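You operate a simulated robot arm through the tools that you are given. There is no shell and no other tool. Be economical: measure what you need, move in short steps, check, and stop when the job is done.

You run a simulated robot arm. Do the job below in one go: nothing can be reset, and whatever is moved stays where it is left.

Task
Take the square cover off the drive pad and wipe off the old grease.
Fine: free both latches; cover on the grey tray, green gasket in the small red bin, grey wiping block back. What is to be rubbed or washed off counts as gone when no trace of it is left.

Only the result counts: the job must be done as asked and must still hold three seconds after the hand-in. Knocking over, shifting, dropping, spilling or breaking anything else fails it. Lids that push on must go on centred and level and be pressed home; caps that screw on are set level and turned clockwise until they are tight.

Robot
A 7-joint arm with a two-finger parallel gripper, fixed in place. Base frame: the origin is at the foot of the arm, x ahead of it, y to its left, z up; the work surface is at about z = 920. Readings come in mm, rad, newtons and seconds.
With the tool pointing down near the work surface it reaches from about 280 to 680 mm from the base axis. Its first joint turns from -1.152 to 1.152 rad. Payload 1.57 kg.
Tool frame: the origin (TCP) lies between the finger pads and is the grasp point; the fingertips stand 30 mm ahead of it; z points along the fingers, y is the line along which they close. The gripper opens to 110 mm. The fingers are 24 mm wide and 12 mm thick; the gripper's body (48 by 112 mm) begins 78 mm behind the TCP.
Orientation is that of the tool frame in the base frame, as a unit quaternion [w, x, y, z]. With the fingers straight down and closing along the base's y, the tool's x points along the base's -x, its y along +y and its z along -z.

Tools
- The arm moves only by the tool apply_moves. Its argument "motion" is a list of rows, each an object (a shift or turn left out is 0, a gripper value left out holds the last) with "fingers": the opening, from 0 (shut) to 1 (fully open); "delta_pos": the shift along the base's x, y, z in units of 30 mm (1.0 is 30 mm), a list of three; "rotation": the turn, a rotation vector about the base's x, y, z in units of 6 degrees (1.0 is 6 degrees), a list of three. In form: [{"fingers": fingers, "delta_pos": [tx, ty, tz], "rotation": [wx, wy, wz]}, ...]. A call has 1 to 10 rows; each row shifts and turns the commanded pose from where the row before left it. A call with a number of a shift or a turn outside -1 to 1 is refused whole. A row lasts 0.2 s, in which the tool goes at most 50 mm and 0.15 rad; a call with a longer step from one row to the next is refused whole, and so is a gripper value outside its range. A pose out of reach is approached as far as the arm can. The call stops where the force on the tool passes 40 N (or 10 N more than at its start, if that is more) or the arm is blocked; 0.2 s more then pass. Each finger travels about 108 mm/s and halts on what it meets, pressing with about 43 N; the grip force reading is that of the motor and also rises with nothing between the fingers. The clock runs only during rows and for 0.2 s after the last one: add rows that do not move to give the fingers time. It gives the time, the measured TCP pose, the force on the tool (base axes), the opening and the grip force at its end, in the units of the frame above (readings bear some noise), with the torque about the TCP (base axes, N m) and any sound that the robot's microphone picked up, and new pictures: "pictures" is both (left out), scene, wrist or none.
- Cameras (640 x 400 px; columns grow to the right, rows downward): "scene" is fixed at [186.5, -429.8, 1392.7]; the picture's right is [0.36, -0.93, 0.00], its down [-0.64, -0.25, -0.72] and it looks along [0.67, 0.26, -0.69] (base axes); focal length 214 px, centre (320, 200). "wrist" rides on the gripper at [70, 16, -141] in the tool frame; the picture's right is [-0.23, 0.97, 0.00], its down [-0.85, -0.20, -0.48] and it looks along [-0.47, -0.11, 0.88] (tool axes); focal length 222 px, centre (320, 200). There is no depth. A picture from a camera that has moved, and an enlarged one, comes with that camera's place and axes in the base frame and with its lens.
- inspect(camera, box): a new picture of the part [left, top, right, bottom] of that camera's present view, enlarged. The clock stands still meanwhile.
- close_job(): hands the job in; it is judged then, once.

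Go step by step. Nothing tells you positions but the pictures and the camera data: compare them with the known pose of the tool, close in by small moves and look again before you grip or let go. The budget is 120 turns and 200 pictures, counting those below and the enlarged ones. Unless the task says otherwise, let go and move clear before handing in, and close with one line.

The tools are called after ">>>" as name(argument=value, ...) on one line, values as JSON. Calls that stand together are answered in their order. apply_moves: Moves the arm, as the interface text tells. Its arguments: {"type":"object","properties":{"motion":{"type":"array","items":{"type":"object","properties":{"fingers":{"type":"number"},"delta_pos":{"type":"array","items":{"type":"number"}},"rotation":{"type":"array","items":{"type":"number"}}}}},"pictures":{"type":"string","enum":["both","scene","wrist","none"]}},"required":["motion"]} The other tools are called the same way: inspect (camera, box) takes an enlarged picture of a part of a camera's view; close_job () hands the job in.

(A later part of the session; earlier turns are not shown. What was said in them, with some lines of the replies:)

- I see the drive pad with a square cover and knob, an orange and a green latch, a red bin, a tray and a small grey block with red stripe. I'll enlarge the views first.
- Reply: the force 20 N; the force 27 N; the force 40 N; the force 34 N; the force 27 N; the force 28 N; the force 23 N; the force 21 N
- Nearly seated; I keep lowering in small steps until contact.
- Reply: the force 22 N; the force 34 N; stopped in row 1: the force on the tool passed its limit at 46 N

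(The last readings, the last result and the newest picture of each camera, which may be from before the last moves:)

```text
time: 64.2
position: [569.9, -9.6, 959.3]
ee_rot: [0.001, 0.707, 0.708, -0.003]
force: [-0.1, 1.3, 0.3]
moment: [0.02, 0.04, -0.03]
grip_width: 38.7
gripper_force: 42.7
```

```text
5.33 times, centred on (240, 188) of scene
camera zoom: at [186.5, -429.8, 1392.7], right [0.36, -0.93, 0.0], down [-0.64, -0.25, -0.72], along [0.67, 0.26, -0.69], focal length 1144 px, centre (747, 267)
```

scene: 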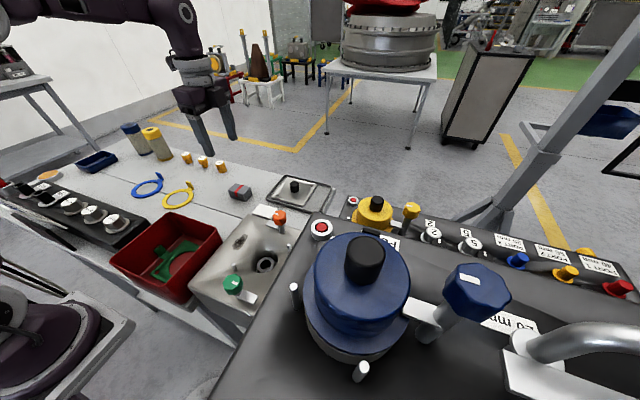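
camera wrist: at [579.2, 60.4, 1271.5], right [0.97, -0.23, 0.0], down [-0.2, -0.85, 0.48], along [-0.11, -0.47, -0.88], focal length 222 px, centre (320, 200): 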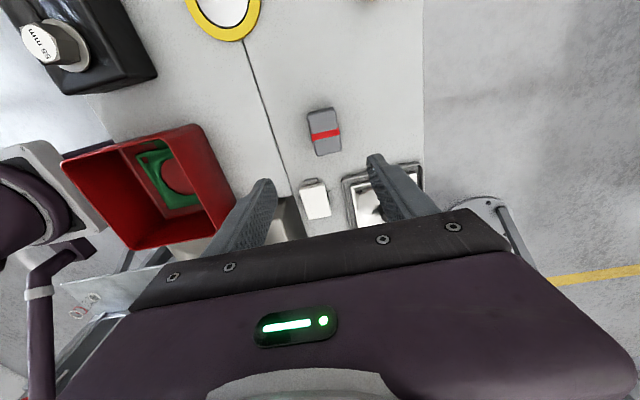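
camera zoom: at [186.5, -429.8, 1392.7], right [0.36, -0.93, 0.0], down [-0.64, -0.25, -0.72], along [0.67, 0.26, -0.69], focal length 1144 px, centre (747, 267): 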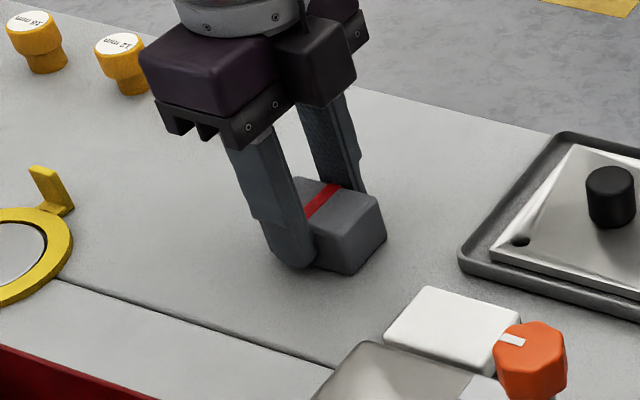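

>>> apply_moves(motion=[{"delta_pos": [0, 0, 0.6]}, {"delta_pos": [0, 0, 0.9]}, {"delta_pos": [0, 0, 0.9]}, {"delta_pos": [0, 0, 0.9]}, {"delta_pos": [0, 0, 0.9]}, {}], pictures="none")

>>> apply_moves(motion=[{"delta_pos": [-0.824, -0.67, 0]}, {"delta_pos": [-0.824, -0.67, 0]}, {"delta_pos": [-0.824, -0.67, 0]}, {"delta_pos": [-0.824, -0.67, 0]}, {"delta_pos": [-0.824, -0.67, 0]}, {"delta_pos": [-0.824, -0.67, 0]}, {"delta_pos": [-0.824, -0.67, 0]}, {"delta_pos": [0, 0, -0.6]}, {}], pictures="both")

>>> inspect(camera="wrist", box=[220, 60, 420, 210])

>>> inspect(camera="scene", box=[190, 190, 310, 290])

```text
time: 65.6
position: [571.1, -7.9, 1085.4]
ee_rot: [0.003, 0.707, 0.708, -0.002]
force: [0.2, -0.4, -0.4]
moment: [0.01, -0.02, -0.07]
grip_width: 39.0
gripper_force: 43.3
```

```text
time: 67.6
position: [399.2, -148.9, 1067.6]
ee_rot: [0.002, 0.706, 0.708, -0.002]
force: [-0.1, -0.1, 0.0]
moment: [0.05, -0.02, 0.01]
grip_width: 39.0
gripper_force: 43.0
camera wrist: at [414.5, -78.7, 1208.3], right [0.97, -0.23, 0.0], down [-0.2, -0.85, 0.48], along [-0.11, -0.47, -0.88], focal length 222 px, centre (320, 200)
```

scene: 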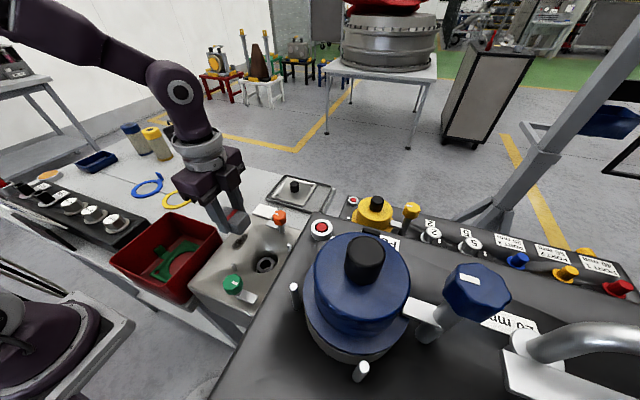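
wrist: 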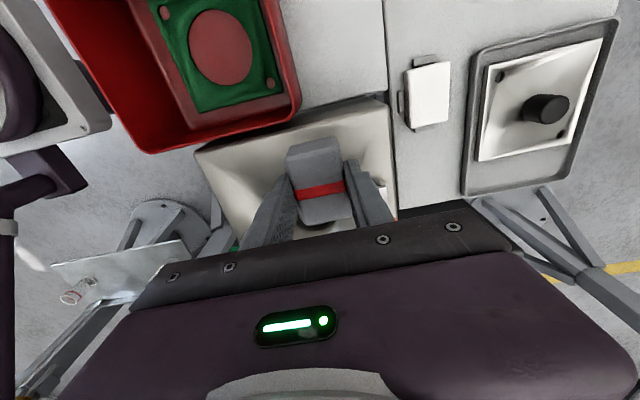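

```text
2.67 times, centred on (320, 135) of wrist
camera zoom: at [414.5, -78.7, 1208.3], right [0.97, -0.23, 0.0], down [-0.2, -0.85, 0.48], along [-0.11, -0.47, -0.88], focal length 592 px, centre (320, 373)
```

zoom: 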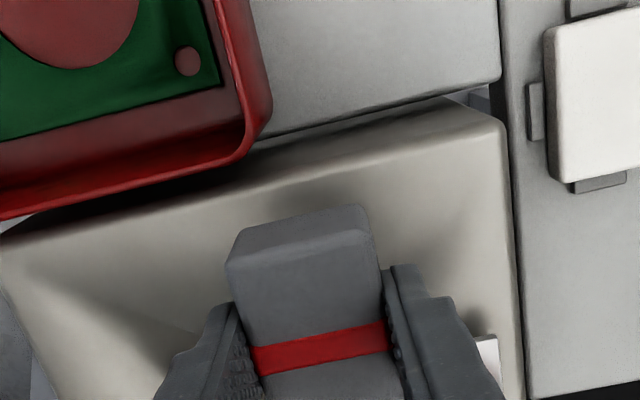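

```text
4.00 times, centred on (250, 240) of scene
camera zoom: at [186.5, -429.8, 1392.7], right [0.36, -0.93, 0.0], down [-0.64, -0.25, -0.72], along [0.67, 0.26, -0.69], focal length 858 px, centre (600, 40)
```

zoom: 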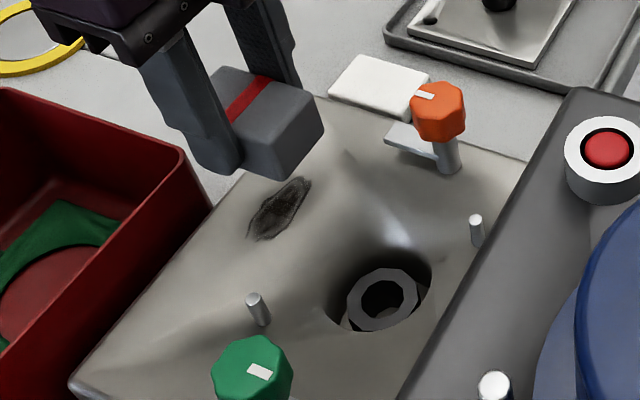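

>>> apply_moves(motion=[{"delta_pos": [-0.1, 0.05, -0.8]}, {"delta_pos": [0, 0, -0.7]}, {"delta_pos": [0, 0, -0.3]}, {}], pictures="none")

>>> apply_moves(motion=[{"delta_pos": [0, 0, -0.07]}, {}], pictures="none")

>>> inspect(camera="scene", box=[190, 190, 310, 290])

```text
time: 68.4
position: [393.7, -147.6, 1019.0]
ee_rot: [0.001, 0.706, 0.708, -0.001]
force: [-7.2, 5.0, 22.7]
moment: [0.01, 0.31, -0.02]
grip_width: 39.0
gripper_force: 43.0
stopped in row 3: the force on the tool passed its limit at 70 N (the readings are from after the stop); the commanded pose is now the measured one
```

```text
time: 68.7
position: [392.9, -148.2, 1019.2]
ee_rot: [0.001, 0.706, 0.708, -0.001]
force: [-4.8, 3.0, 17.7]
moment: [-0.03, 0.23, -0.02]
grip_width: 39.1
gripper_force: 43.0
stopped in row 1: the force on the tool passed its limit at 49 N (the readings are from after the stop); the commanded pose is now the measured one
```

```text
4.00 times, centred on (250, 240) of scene
camera zoom: at [186.1, -429.6, 1392.8], right [0.36, -0.93, 0.0], down [-0.64, -0.25, -0.72], along [0.67, 0.26, -0.69], focal length 858 px, centre (600, 40)
```

zoom: 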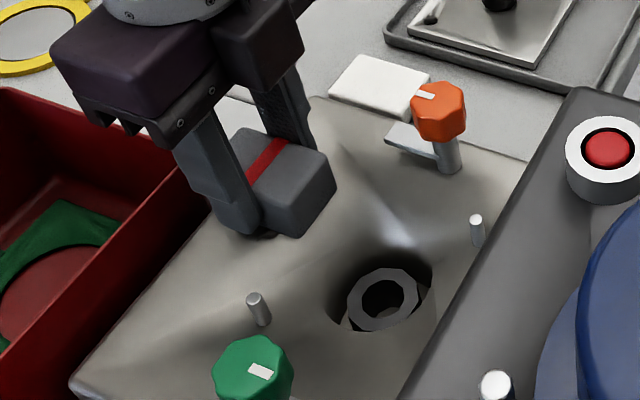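

>>> apply_moves(motion=[{"delta_pos": [0.25, 0, 0]}, {"delta_pos": [0.25, 0, 0]}, {"delta_pos": [0.25, 0, 0]}, {"delta_pos": [-0.3, 0, 0]}, {"delta_pos": [-0.3, 0, 0]}, {"delta_pos": [-0.3, 0, 0]}, {"delta_pos": [-0.3, 0, 0]}, {"delta_pos": [-0.3, 0, 0]}], pictures="none")

>>> inspect(camera="scene", box=[190, 190, 310, 290])

```text
time: 70.5
position: [373.4, -147.3, 1019.6]
ee_rot: [0.002, 0.707, 0.707, -0.001]
force: [6.9, -0.2, 8.1]
moment: [-0.14, -0.27, 0.05]
grip_width: 38.8
gripper_force: 43.4
```

```text
4.00 times, centred on (250, 240) of scene
camera zoom: at [186.6, -429.7, 1392.7], right [0.36, -0.93, 0.0], down [-0.64, -0.25, -0.72], along [0.67, 0.26, -0.69], focal length 858 px, centre (600, 40)
```

zoom: 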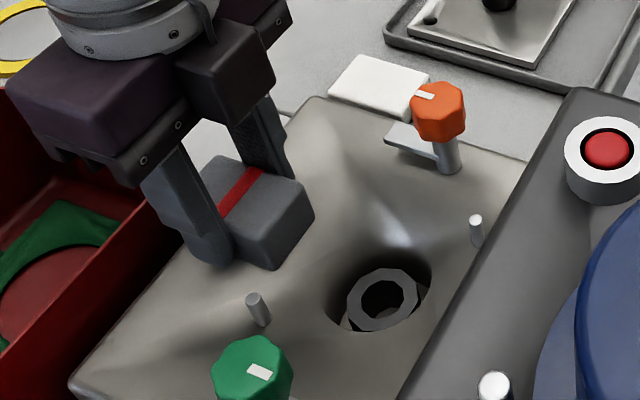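

>>> apply_moves(motion=[{"delta_pos": [0.3, 0.1, -0.01]}, {"delta_pos": [0.3, 0.1, 0]}, {"delta_pos": [0.3, 0, 0]}, {"delta_pos": [0.3, 0, 0]}, {"delta_pos": [0.3, 0, 0]}, {"delta_pos": [0, -0.25, 0]}, {"delta_pos": [-0.3, -0.1, 0]}, {"delta_pos": [-0.3, 0, 0]}, {"delta_pos": [-0.3, 0, 0]}, {"delta_pos": [-0.3, 0, 0]}], pictures="none")

>>> apply_moves(motion=[{"delta_pos": [-0.3, 0, 0]}, {"delta_pos": [0.3, 0.1, 0]}, {"delta_pos": [0.3, 0.1, 0]}, {"delta_pos": [0.3, 0, 0]}, {"delta_pos": [0.3, 0, 0]}, {"delta_pos": [0.3, 0, 0]}, {"delta_pos": [-0.5, 0, 0]}, {"delta_pos": [-0.5, 0, 0]}, {"delta_pos": [-0.5, 0, 0]}], pictures="none")

>>> apply_moves(motion=[{"delta_pos": [0, 0, 0.5]}, {"delta_pos": [0, 0, 0.8]}, {"delta_pos": [0, 0, 0.8]}, {"delta_pos": [0.5, 0.8, 0.4]}, {"delta_pos": [0.8, 0.8, 0]}, {"delta_pos": [0.8, 0.8, 0]}, {}], pictures="none")

>>> inspect(camera="scene", box=[200, 200, 310, 280])

>>> inspect(camera="wrist", box=[170, 60, 470, 250])

```text
time: 72.7
position: [381.1, -153.5, 1019.2]
ee_rot: [0.002, 0.707, 0.708, -0.001]
force: [11.0, -1.5, 13.8]
moment: [0.02, -0.29, -0.04]
grip_width: 38.8
gripper_force: 43.0
```

```text
time: 73.3
position: [374.4, -152.4, 1019.4]
ee_rot: [-0.002, 0.708, 0.706, -0.005]
force: [-8.1, 0.0, 15.7]
moment: [-0.02, -0.02, 0.0]
grip_width: 39.1
gripper_force: 42.9
stopped in row 3: the force on the tool passed its limit at 46 N (the readings are from after the stop); the commanded pose is now the measured one
```

```text
time: 74.9
position: [438.2, -80.3, 1094.1]
ee_rot: [-0.002, 0.708, 0.706, -0.005]
force: [0.7, -0.3, -0.5]
moment: [-0.03, -0.03, 0.0]
grip_width: 38.7
gripper_force: 42.8
```

```text
5.00 times, centred on (255, 240) of scene
camera zoom: at [186.5, -429.8, 1392.7], right [0.36, -0.93, 0.0], down [-0.64, -0.25, -0.72], along [0.67, 0.26, -0.69], focal length 1072 px, centre (645, 0)
```

zoom: 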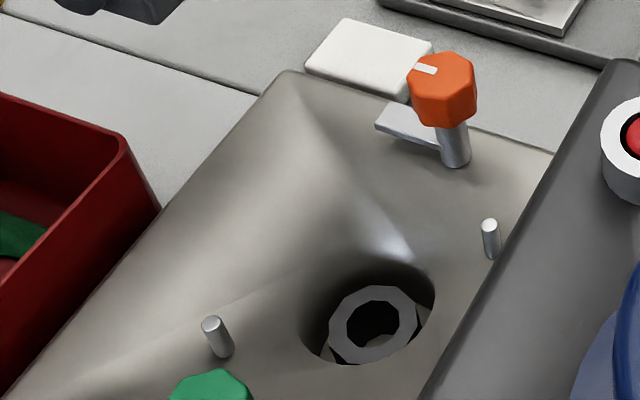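

```text
2.11 times, centred on (320, 155) of wrist
camera zoom: at [455.6, -10.1, 1235.3], right [0.97, -0.23, -0.01], down [-0.2, -0.85, 0.48], along [-0.12, -0.47, -0.88], focal length 468 px, centre (320, 295)
```

zoom: 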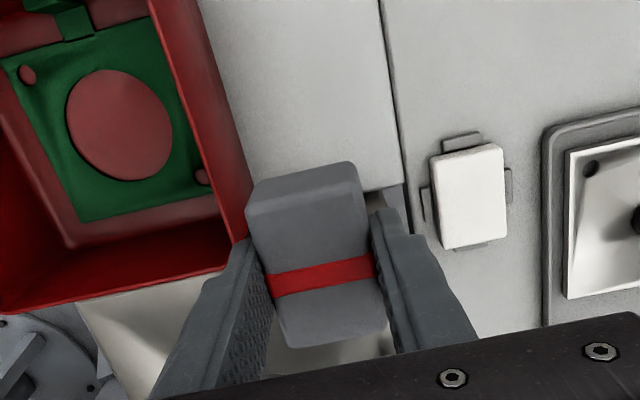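

>>> apply_moves(motion=[{"delta_pos": [-0.5, 0, 0.9]}, {"delta_pos": [-0.8, 0, 0.9]}, {"delta_pos": [-0.8, 0, 0.5]}, {"delta_pos": [-0.8, 0, 0.5]}, {}], pictures="none")

>>> inspect(camera="wrist", box=[170, 60, 470, 250])

```text
time: 76.1
position: [349.5, -80.4, 1178.3]
ee_rot: [-0.002, 0.708, 0.706, -0.006]
force: [0.3, -0.1, -0.9]
moment: [-0.01, -0.01, 0.01]
grip_width: 38.7
gripper_force: 43.3
```

```text
2.11 times, centred on (320, 155) of wrist
camera zoom: at [367.9, -9.7, 1320.1], right [0.97, -0.23, -0.01], down [-0.2, -0.85, 0.48], along [-0.12, -0.47, -0.87], focal length 468 px, centre (320, 295)
```

zoom: 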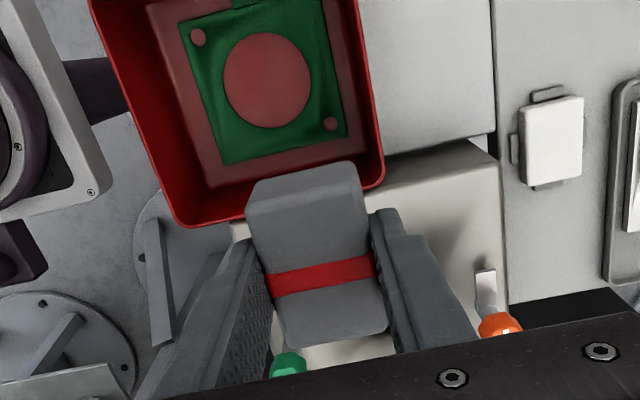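

>>> apply_moves(motion=[{"delta_pos": [0.918, 0.295, 0], "rotation": [0, -0.08, 0.03]}, {"delta_pos": [0.918, 0.295, 0]}, {"delta_pos": [0.918, 0.295, -0.4]}, {"delta_pos": [0.918, 0.295, -0.5]}, {"delta_pos": [0.918, 0.295, -0.5]}, {"delta_pos": [0.918, 0.295, -0.5]}, {"delta_pos": [0.918, 0.295, -0.6]}, {"delta_pos": [0.918, 0.295, -0.6]}, {}], pictures="none")

>>> inspect(camera="scene", box=[190, 150, 290, 225])

```text
time: 78.1
position: [572.4, -9.4, 1083.8]
ee_rot: [0.001, 0.708, 0.707, -0.003]
force: [-0.8, 0.9, 0.1]
moment: [0.01, 0.0, -0.03]
grip_width: 39.0
gripper_force: 42.6
```

```text
5.33 times, centred on (240, 188) of scene
camera zoom: at [186.5, -429.8, 1392.7], right [0.36, -0.93, 0.0], down [-0.64, -0.25, -0.72], along [0.67, 0.26, -0.69], focal length 1144 px, centre (747, 267)
```

zoom: 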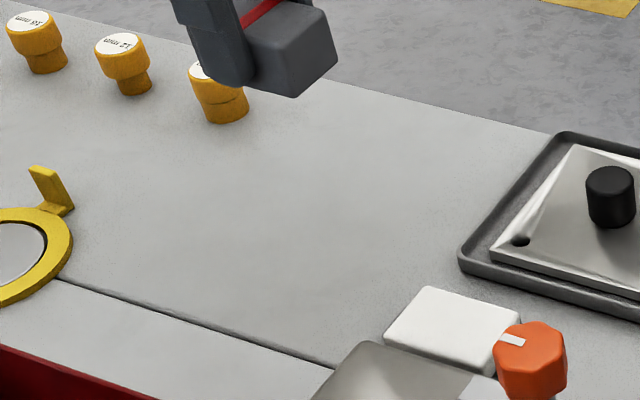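

Wiping is done and the grease is gone; now I lower the block onto its old spot.

>>> apply_moves(motion=[{"delta_pos": [-0.04, 0, -0.9]}, {"delta_pos": [0, 0, -0.9]}, {"delta_pos": [0, 0, -0.9]}, {"delta_pos": [0, 0, -0.8]}, {"delta_pos": [0, 0, -0.35]}, {}], pictures="none")

>>> apply_moves(motion=[{"delta_pos": [0, 0, -0.1]}, {}], pictures="none")

>>> inspect(camera="scene", box=[190, 150, 290, 225])

```text
time: 79.5
position: [570.9, -9.7, 969.9]
ee_rot: [0.001, 0.707, 0.707, -0.001]
force: [0.4, 0.4, -0.3]
moment: [-0.04, -0.02, 0.01]
grip_width: 38.9
gripper_force: 43.3
```

```text
time: 80.1
position: [570.0, -9.2, 966.3]
ee_rot: [0.001, 0.707, 0.707, -0.002]
force: [-0.1, 0.2, -0.7]
moment: [0.0, 0.02, 0.02]
grip_width: 39.0
gripper_force: 42.9
```

```text
5.33 times, centred on (240, 188) of scene
camera zoom: at [186.5, -429.8, 1392.7], right [0.36, -0.93, 0.0], down [-0.64, -0.25, -0.72], along [0.67, 0.26, -0.69], focal length 1144 px, centre (747, 267)
```

zoom: 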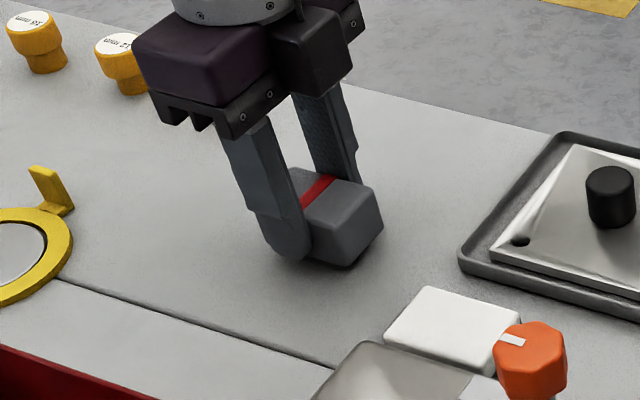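

>>> apply_moves(motion=[{"delta_pos": [0, 0, -0.1]}, {"delta_pos": [0, 0, -0.07]}, {}], pictures="none")

>>> apply_moves(motion=[{"delta_pos": [0, 0, -0.05]}, {}], pictures="none")

```text
time: 80.9
position: [570.1, -8.8, 961.8]
ee_rot: [0.0, 0.707, 0.707, -0.003]
force: [0.2, 0.4, -0.4]
moment: [-0.04, 0.02, 0.0]
grip_width: 39.0
gripper_force: 42.6
```

```text
time: 81.5
position: [569.9, -9.4, 958.4]
ee_rot: [0.001, 0.707, 0.707, -0.002]
force: [-0.2, -0.4, -0.2]
moment: [-0.01, -0.04, 0.01]
grip_width: 38.8
gripper_force: 42.7
```

>>> apply_moves(motion=[{"delta_pos": [0, 0, -0.04]}, {}], pictures="none")

>>> apply_moves(motion=[{"delta_pos": [0, 0, -0.04]}, {}], pictures="none")

>>> inspect(camera="scene", box=[190, 150, 290, 225])

```text
time: 82.1
position: [569.3, -9.0, 959.2]
ee_rot: [0.001, 0.708, 0.707, -0.001]
force: [-3.9, 1.8, 12.8]
moment: [-0.01, 0.14, 0.01]
grip_width: 39.0
gripper_force: 42.6
```

```text
time: 82.7
position: [569.4, -9.2, 959.5]
ee_rot: [0.002, 0.707, 0.707, 0.0]
force: [-6.1, 2.7, 37.8]
moment: [0.03, 0.37, -0.01]
grip_width: 39.1
gripper_force: 43.2
```

```text
5.33 times, centred on (240, 188) of scene
camera zoom: at [185.7, -429.7, 1392.9], right [0.36, -0.93, 0.0], down [-0.64, -0.25, -0.72], along [0.67, 0.26, -0.69], focal length 1144 px, centre (747, 267)
```

zoom: 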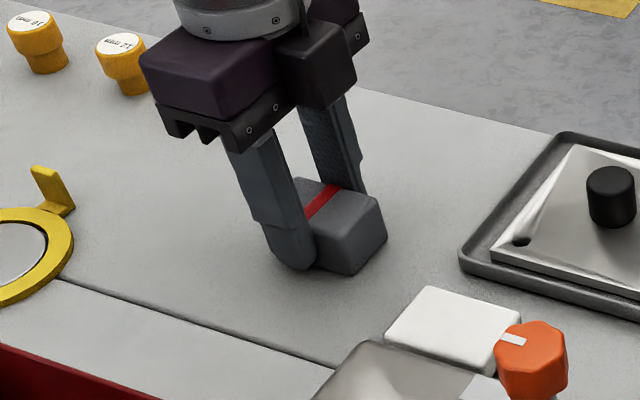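

Seated at the original spot. Release, rise, and look over everything.

>>> apply_moves(motion=[{"delta_pos": [0, 0, 0.05]}, {"fingers": 0.7}, {}, {}, {"delta_pos": [0, 0, 0.8]}, {"delta_pos": [0, 0, 0.9]}, {"delta_pos": [0, 0, 0.9]}, {"delta_pos": [0, 0, 0.9]}, {"delta_pos": [0, 0, 0.9]}, {}], pictures="both")

>>> inspect(camera="scene", box=[100, 150, 340, 310])

>>> inspect(camera="scene", box=[190, 150, 290, 225])

>>> inspect(camera="scene", box=[200, 210, 300, 285])

```text
time: 84.9
position: [570.3, -12.2, 1091.3]
ee_rot: [0.001, 0.708, 0.707, -0.002]
force: [0.0, 0.0, -0.3]
moment: [0.04, -0.02, 0.02]
grip_width: 77.1
gripper_force: 0.1
camera wrist: at [586.3, 58.4, 1232.2], right [0.97, -0.23, 0.0], down [-0.2, -0.85, 0.48], along [-0.11, -0.47, -0.88], focal length 222 px, centre (320, 200)
```

scene: 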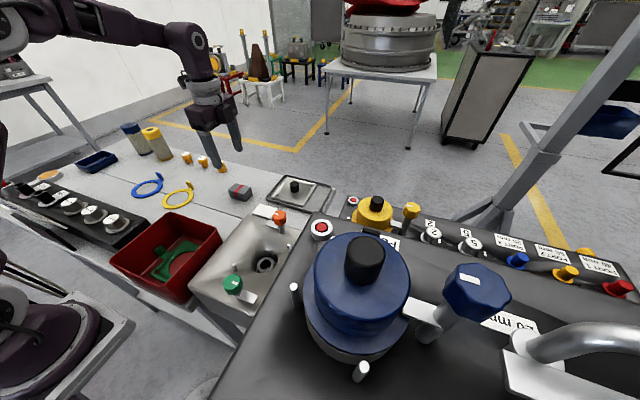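
wrist: 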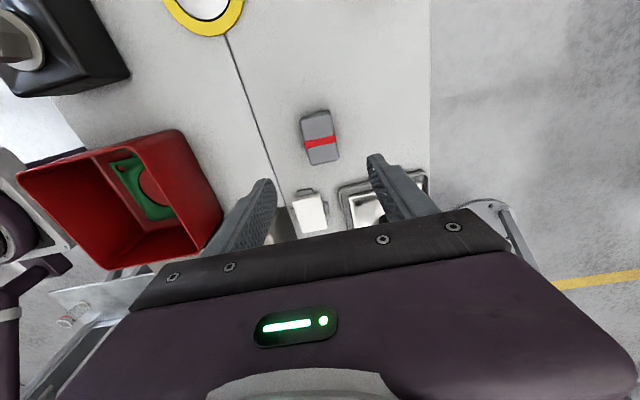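

```text
2.50 times, centred on (220, 230) of scene
camera zoom: at [186.5, -429.8, 1392.7], right [0.36, -0.93, 0.0], down [-0.64, -0.25, -0.72], along [0.67, 0.26, -0.69], focal length 536 px, centre (570, 125)
```

zoom: 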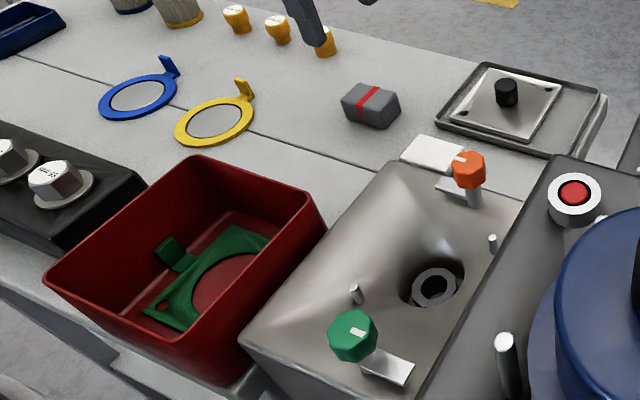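

```text
5.33 times, centred on (240, 188) of scene
camera zoom: at [186.5, -429.8, 1392.7], right [0.36, -0.93, 0.0], down [-0.64, -0.25, -0.72], along [0.67, 0.26, -0.69], focal length 1144 px, centre (747, 267)
```

zoom: 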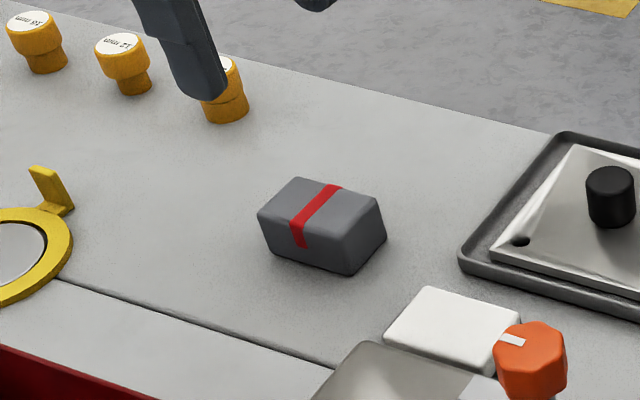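

```text
5.33 times, centred on (250, 248) of scene
camera zoom: at [186.5, -429.8, 1392.7], right [0.36, -0.93, 0.0], down [-0.64, -0.25, -0.72], along [0.67, 0.26, -0.69], focal length 1144 px, centre (693, -53)
```

zoom: 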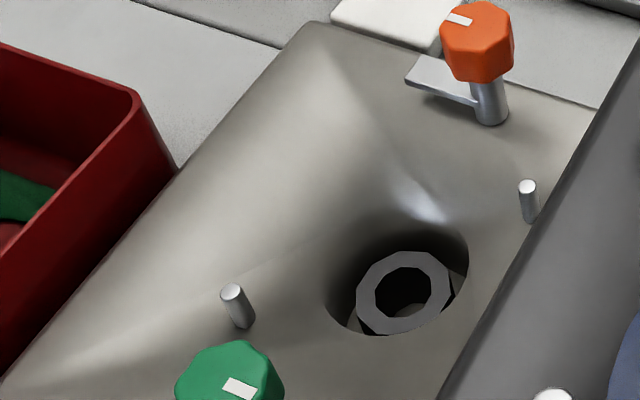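

>>> apply_moves(motion=[{"delta_pos": [-0.9, -0.4, 0.3]}, {"delta_pos": [-0.9, -0.4, 0.3]}, {"delta_pos": [-0.9, -0.4, 0.3]}, {"delta_pos": [-0.9, -0.4, 0]}, {"delta_pos": [-0.9, -0.4, 0]}, {"delta_pos": [-0.9, -0.4, 0]}, {"delta_pos": [-0.6, -0.3, 0]}, {}], pictures="none")

>>> inspect(camera="wrist", box=[220, 80, 420, 230])

```text
time: 86.7
position: [389.3, -90.0, 1117.5]
ee_rot: [0.001, 0.708, 0.707, -0.002]
force: [-0.9, 0.4, 0.9]
moment: [0.03, -0.01, 0.02]
grip_width: 77.0
gripper_force: 0.0
```

```text
2.67 times, centred on (320, 155) of wrist
camera zoom: at [405.9, -20.0, 1258.5], right [0.97, -0.23, 0.0], down [-0.2, -0.85, 0.48], along [-0.11, -0.47, -0.88], focal length 592 px, centre (320, 320)
```

zoom: 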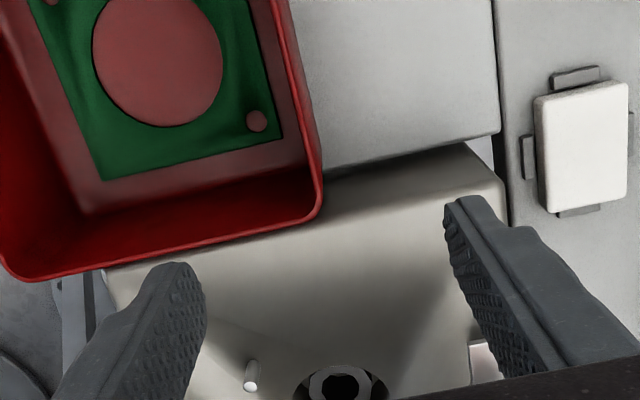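

The pad is clean from this side too. The cover is in the tray, the gasket is in the bin, the block is back, and the arm is clear, so I'm handing in.

>>> close_job()

```text
The job is handed in.
```

The job is handed in. Both latches are free, the cover lies flat in the grey tray, and the green gasket is in the red bin. No grease shows on the pad in either camera, and the grey wiping block is back in its original spot.
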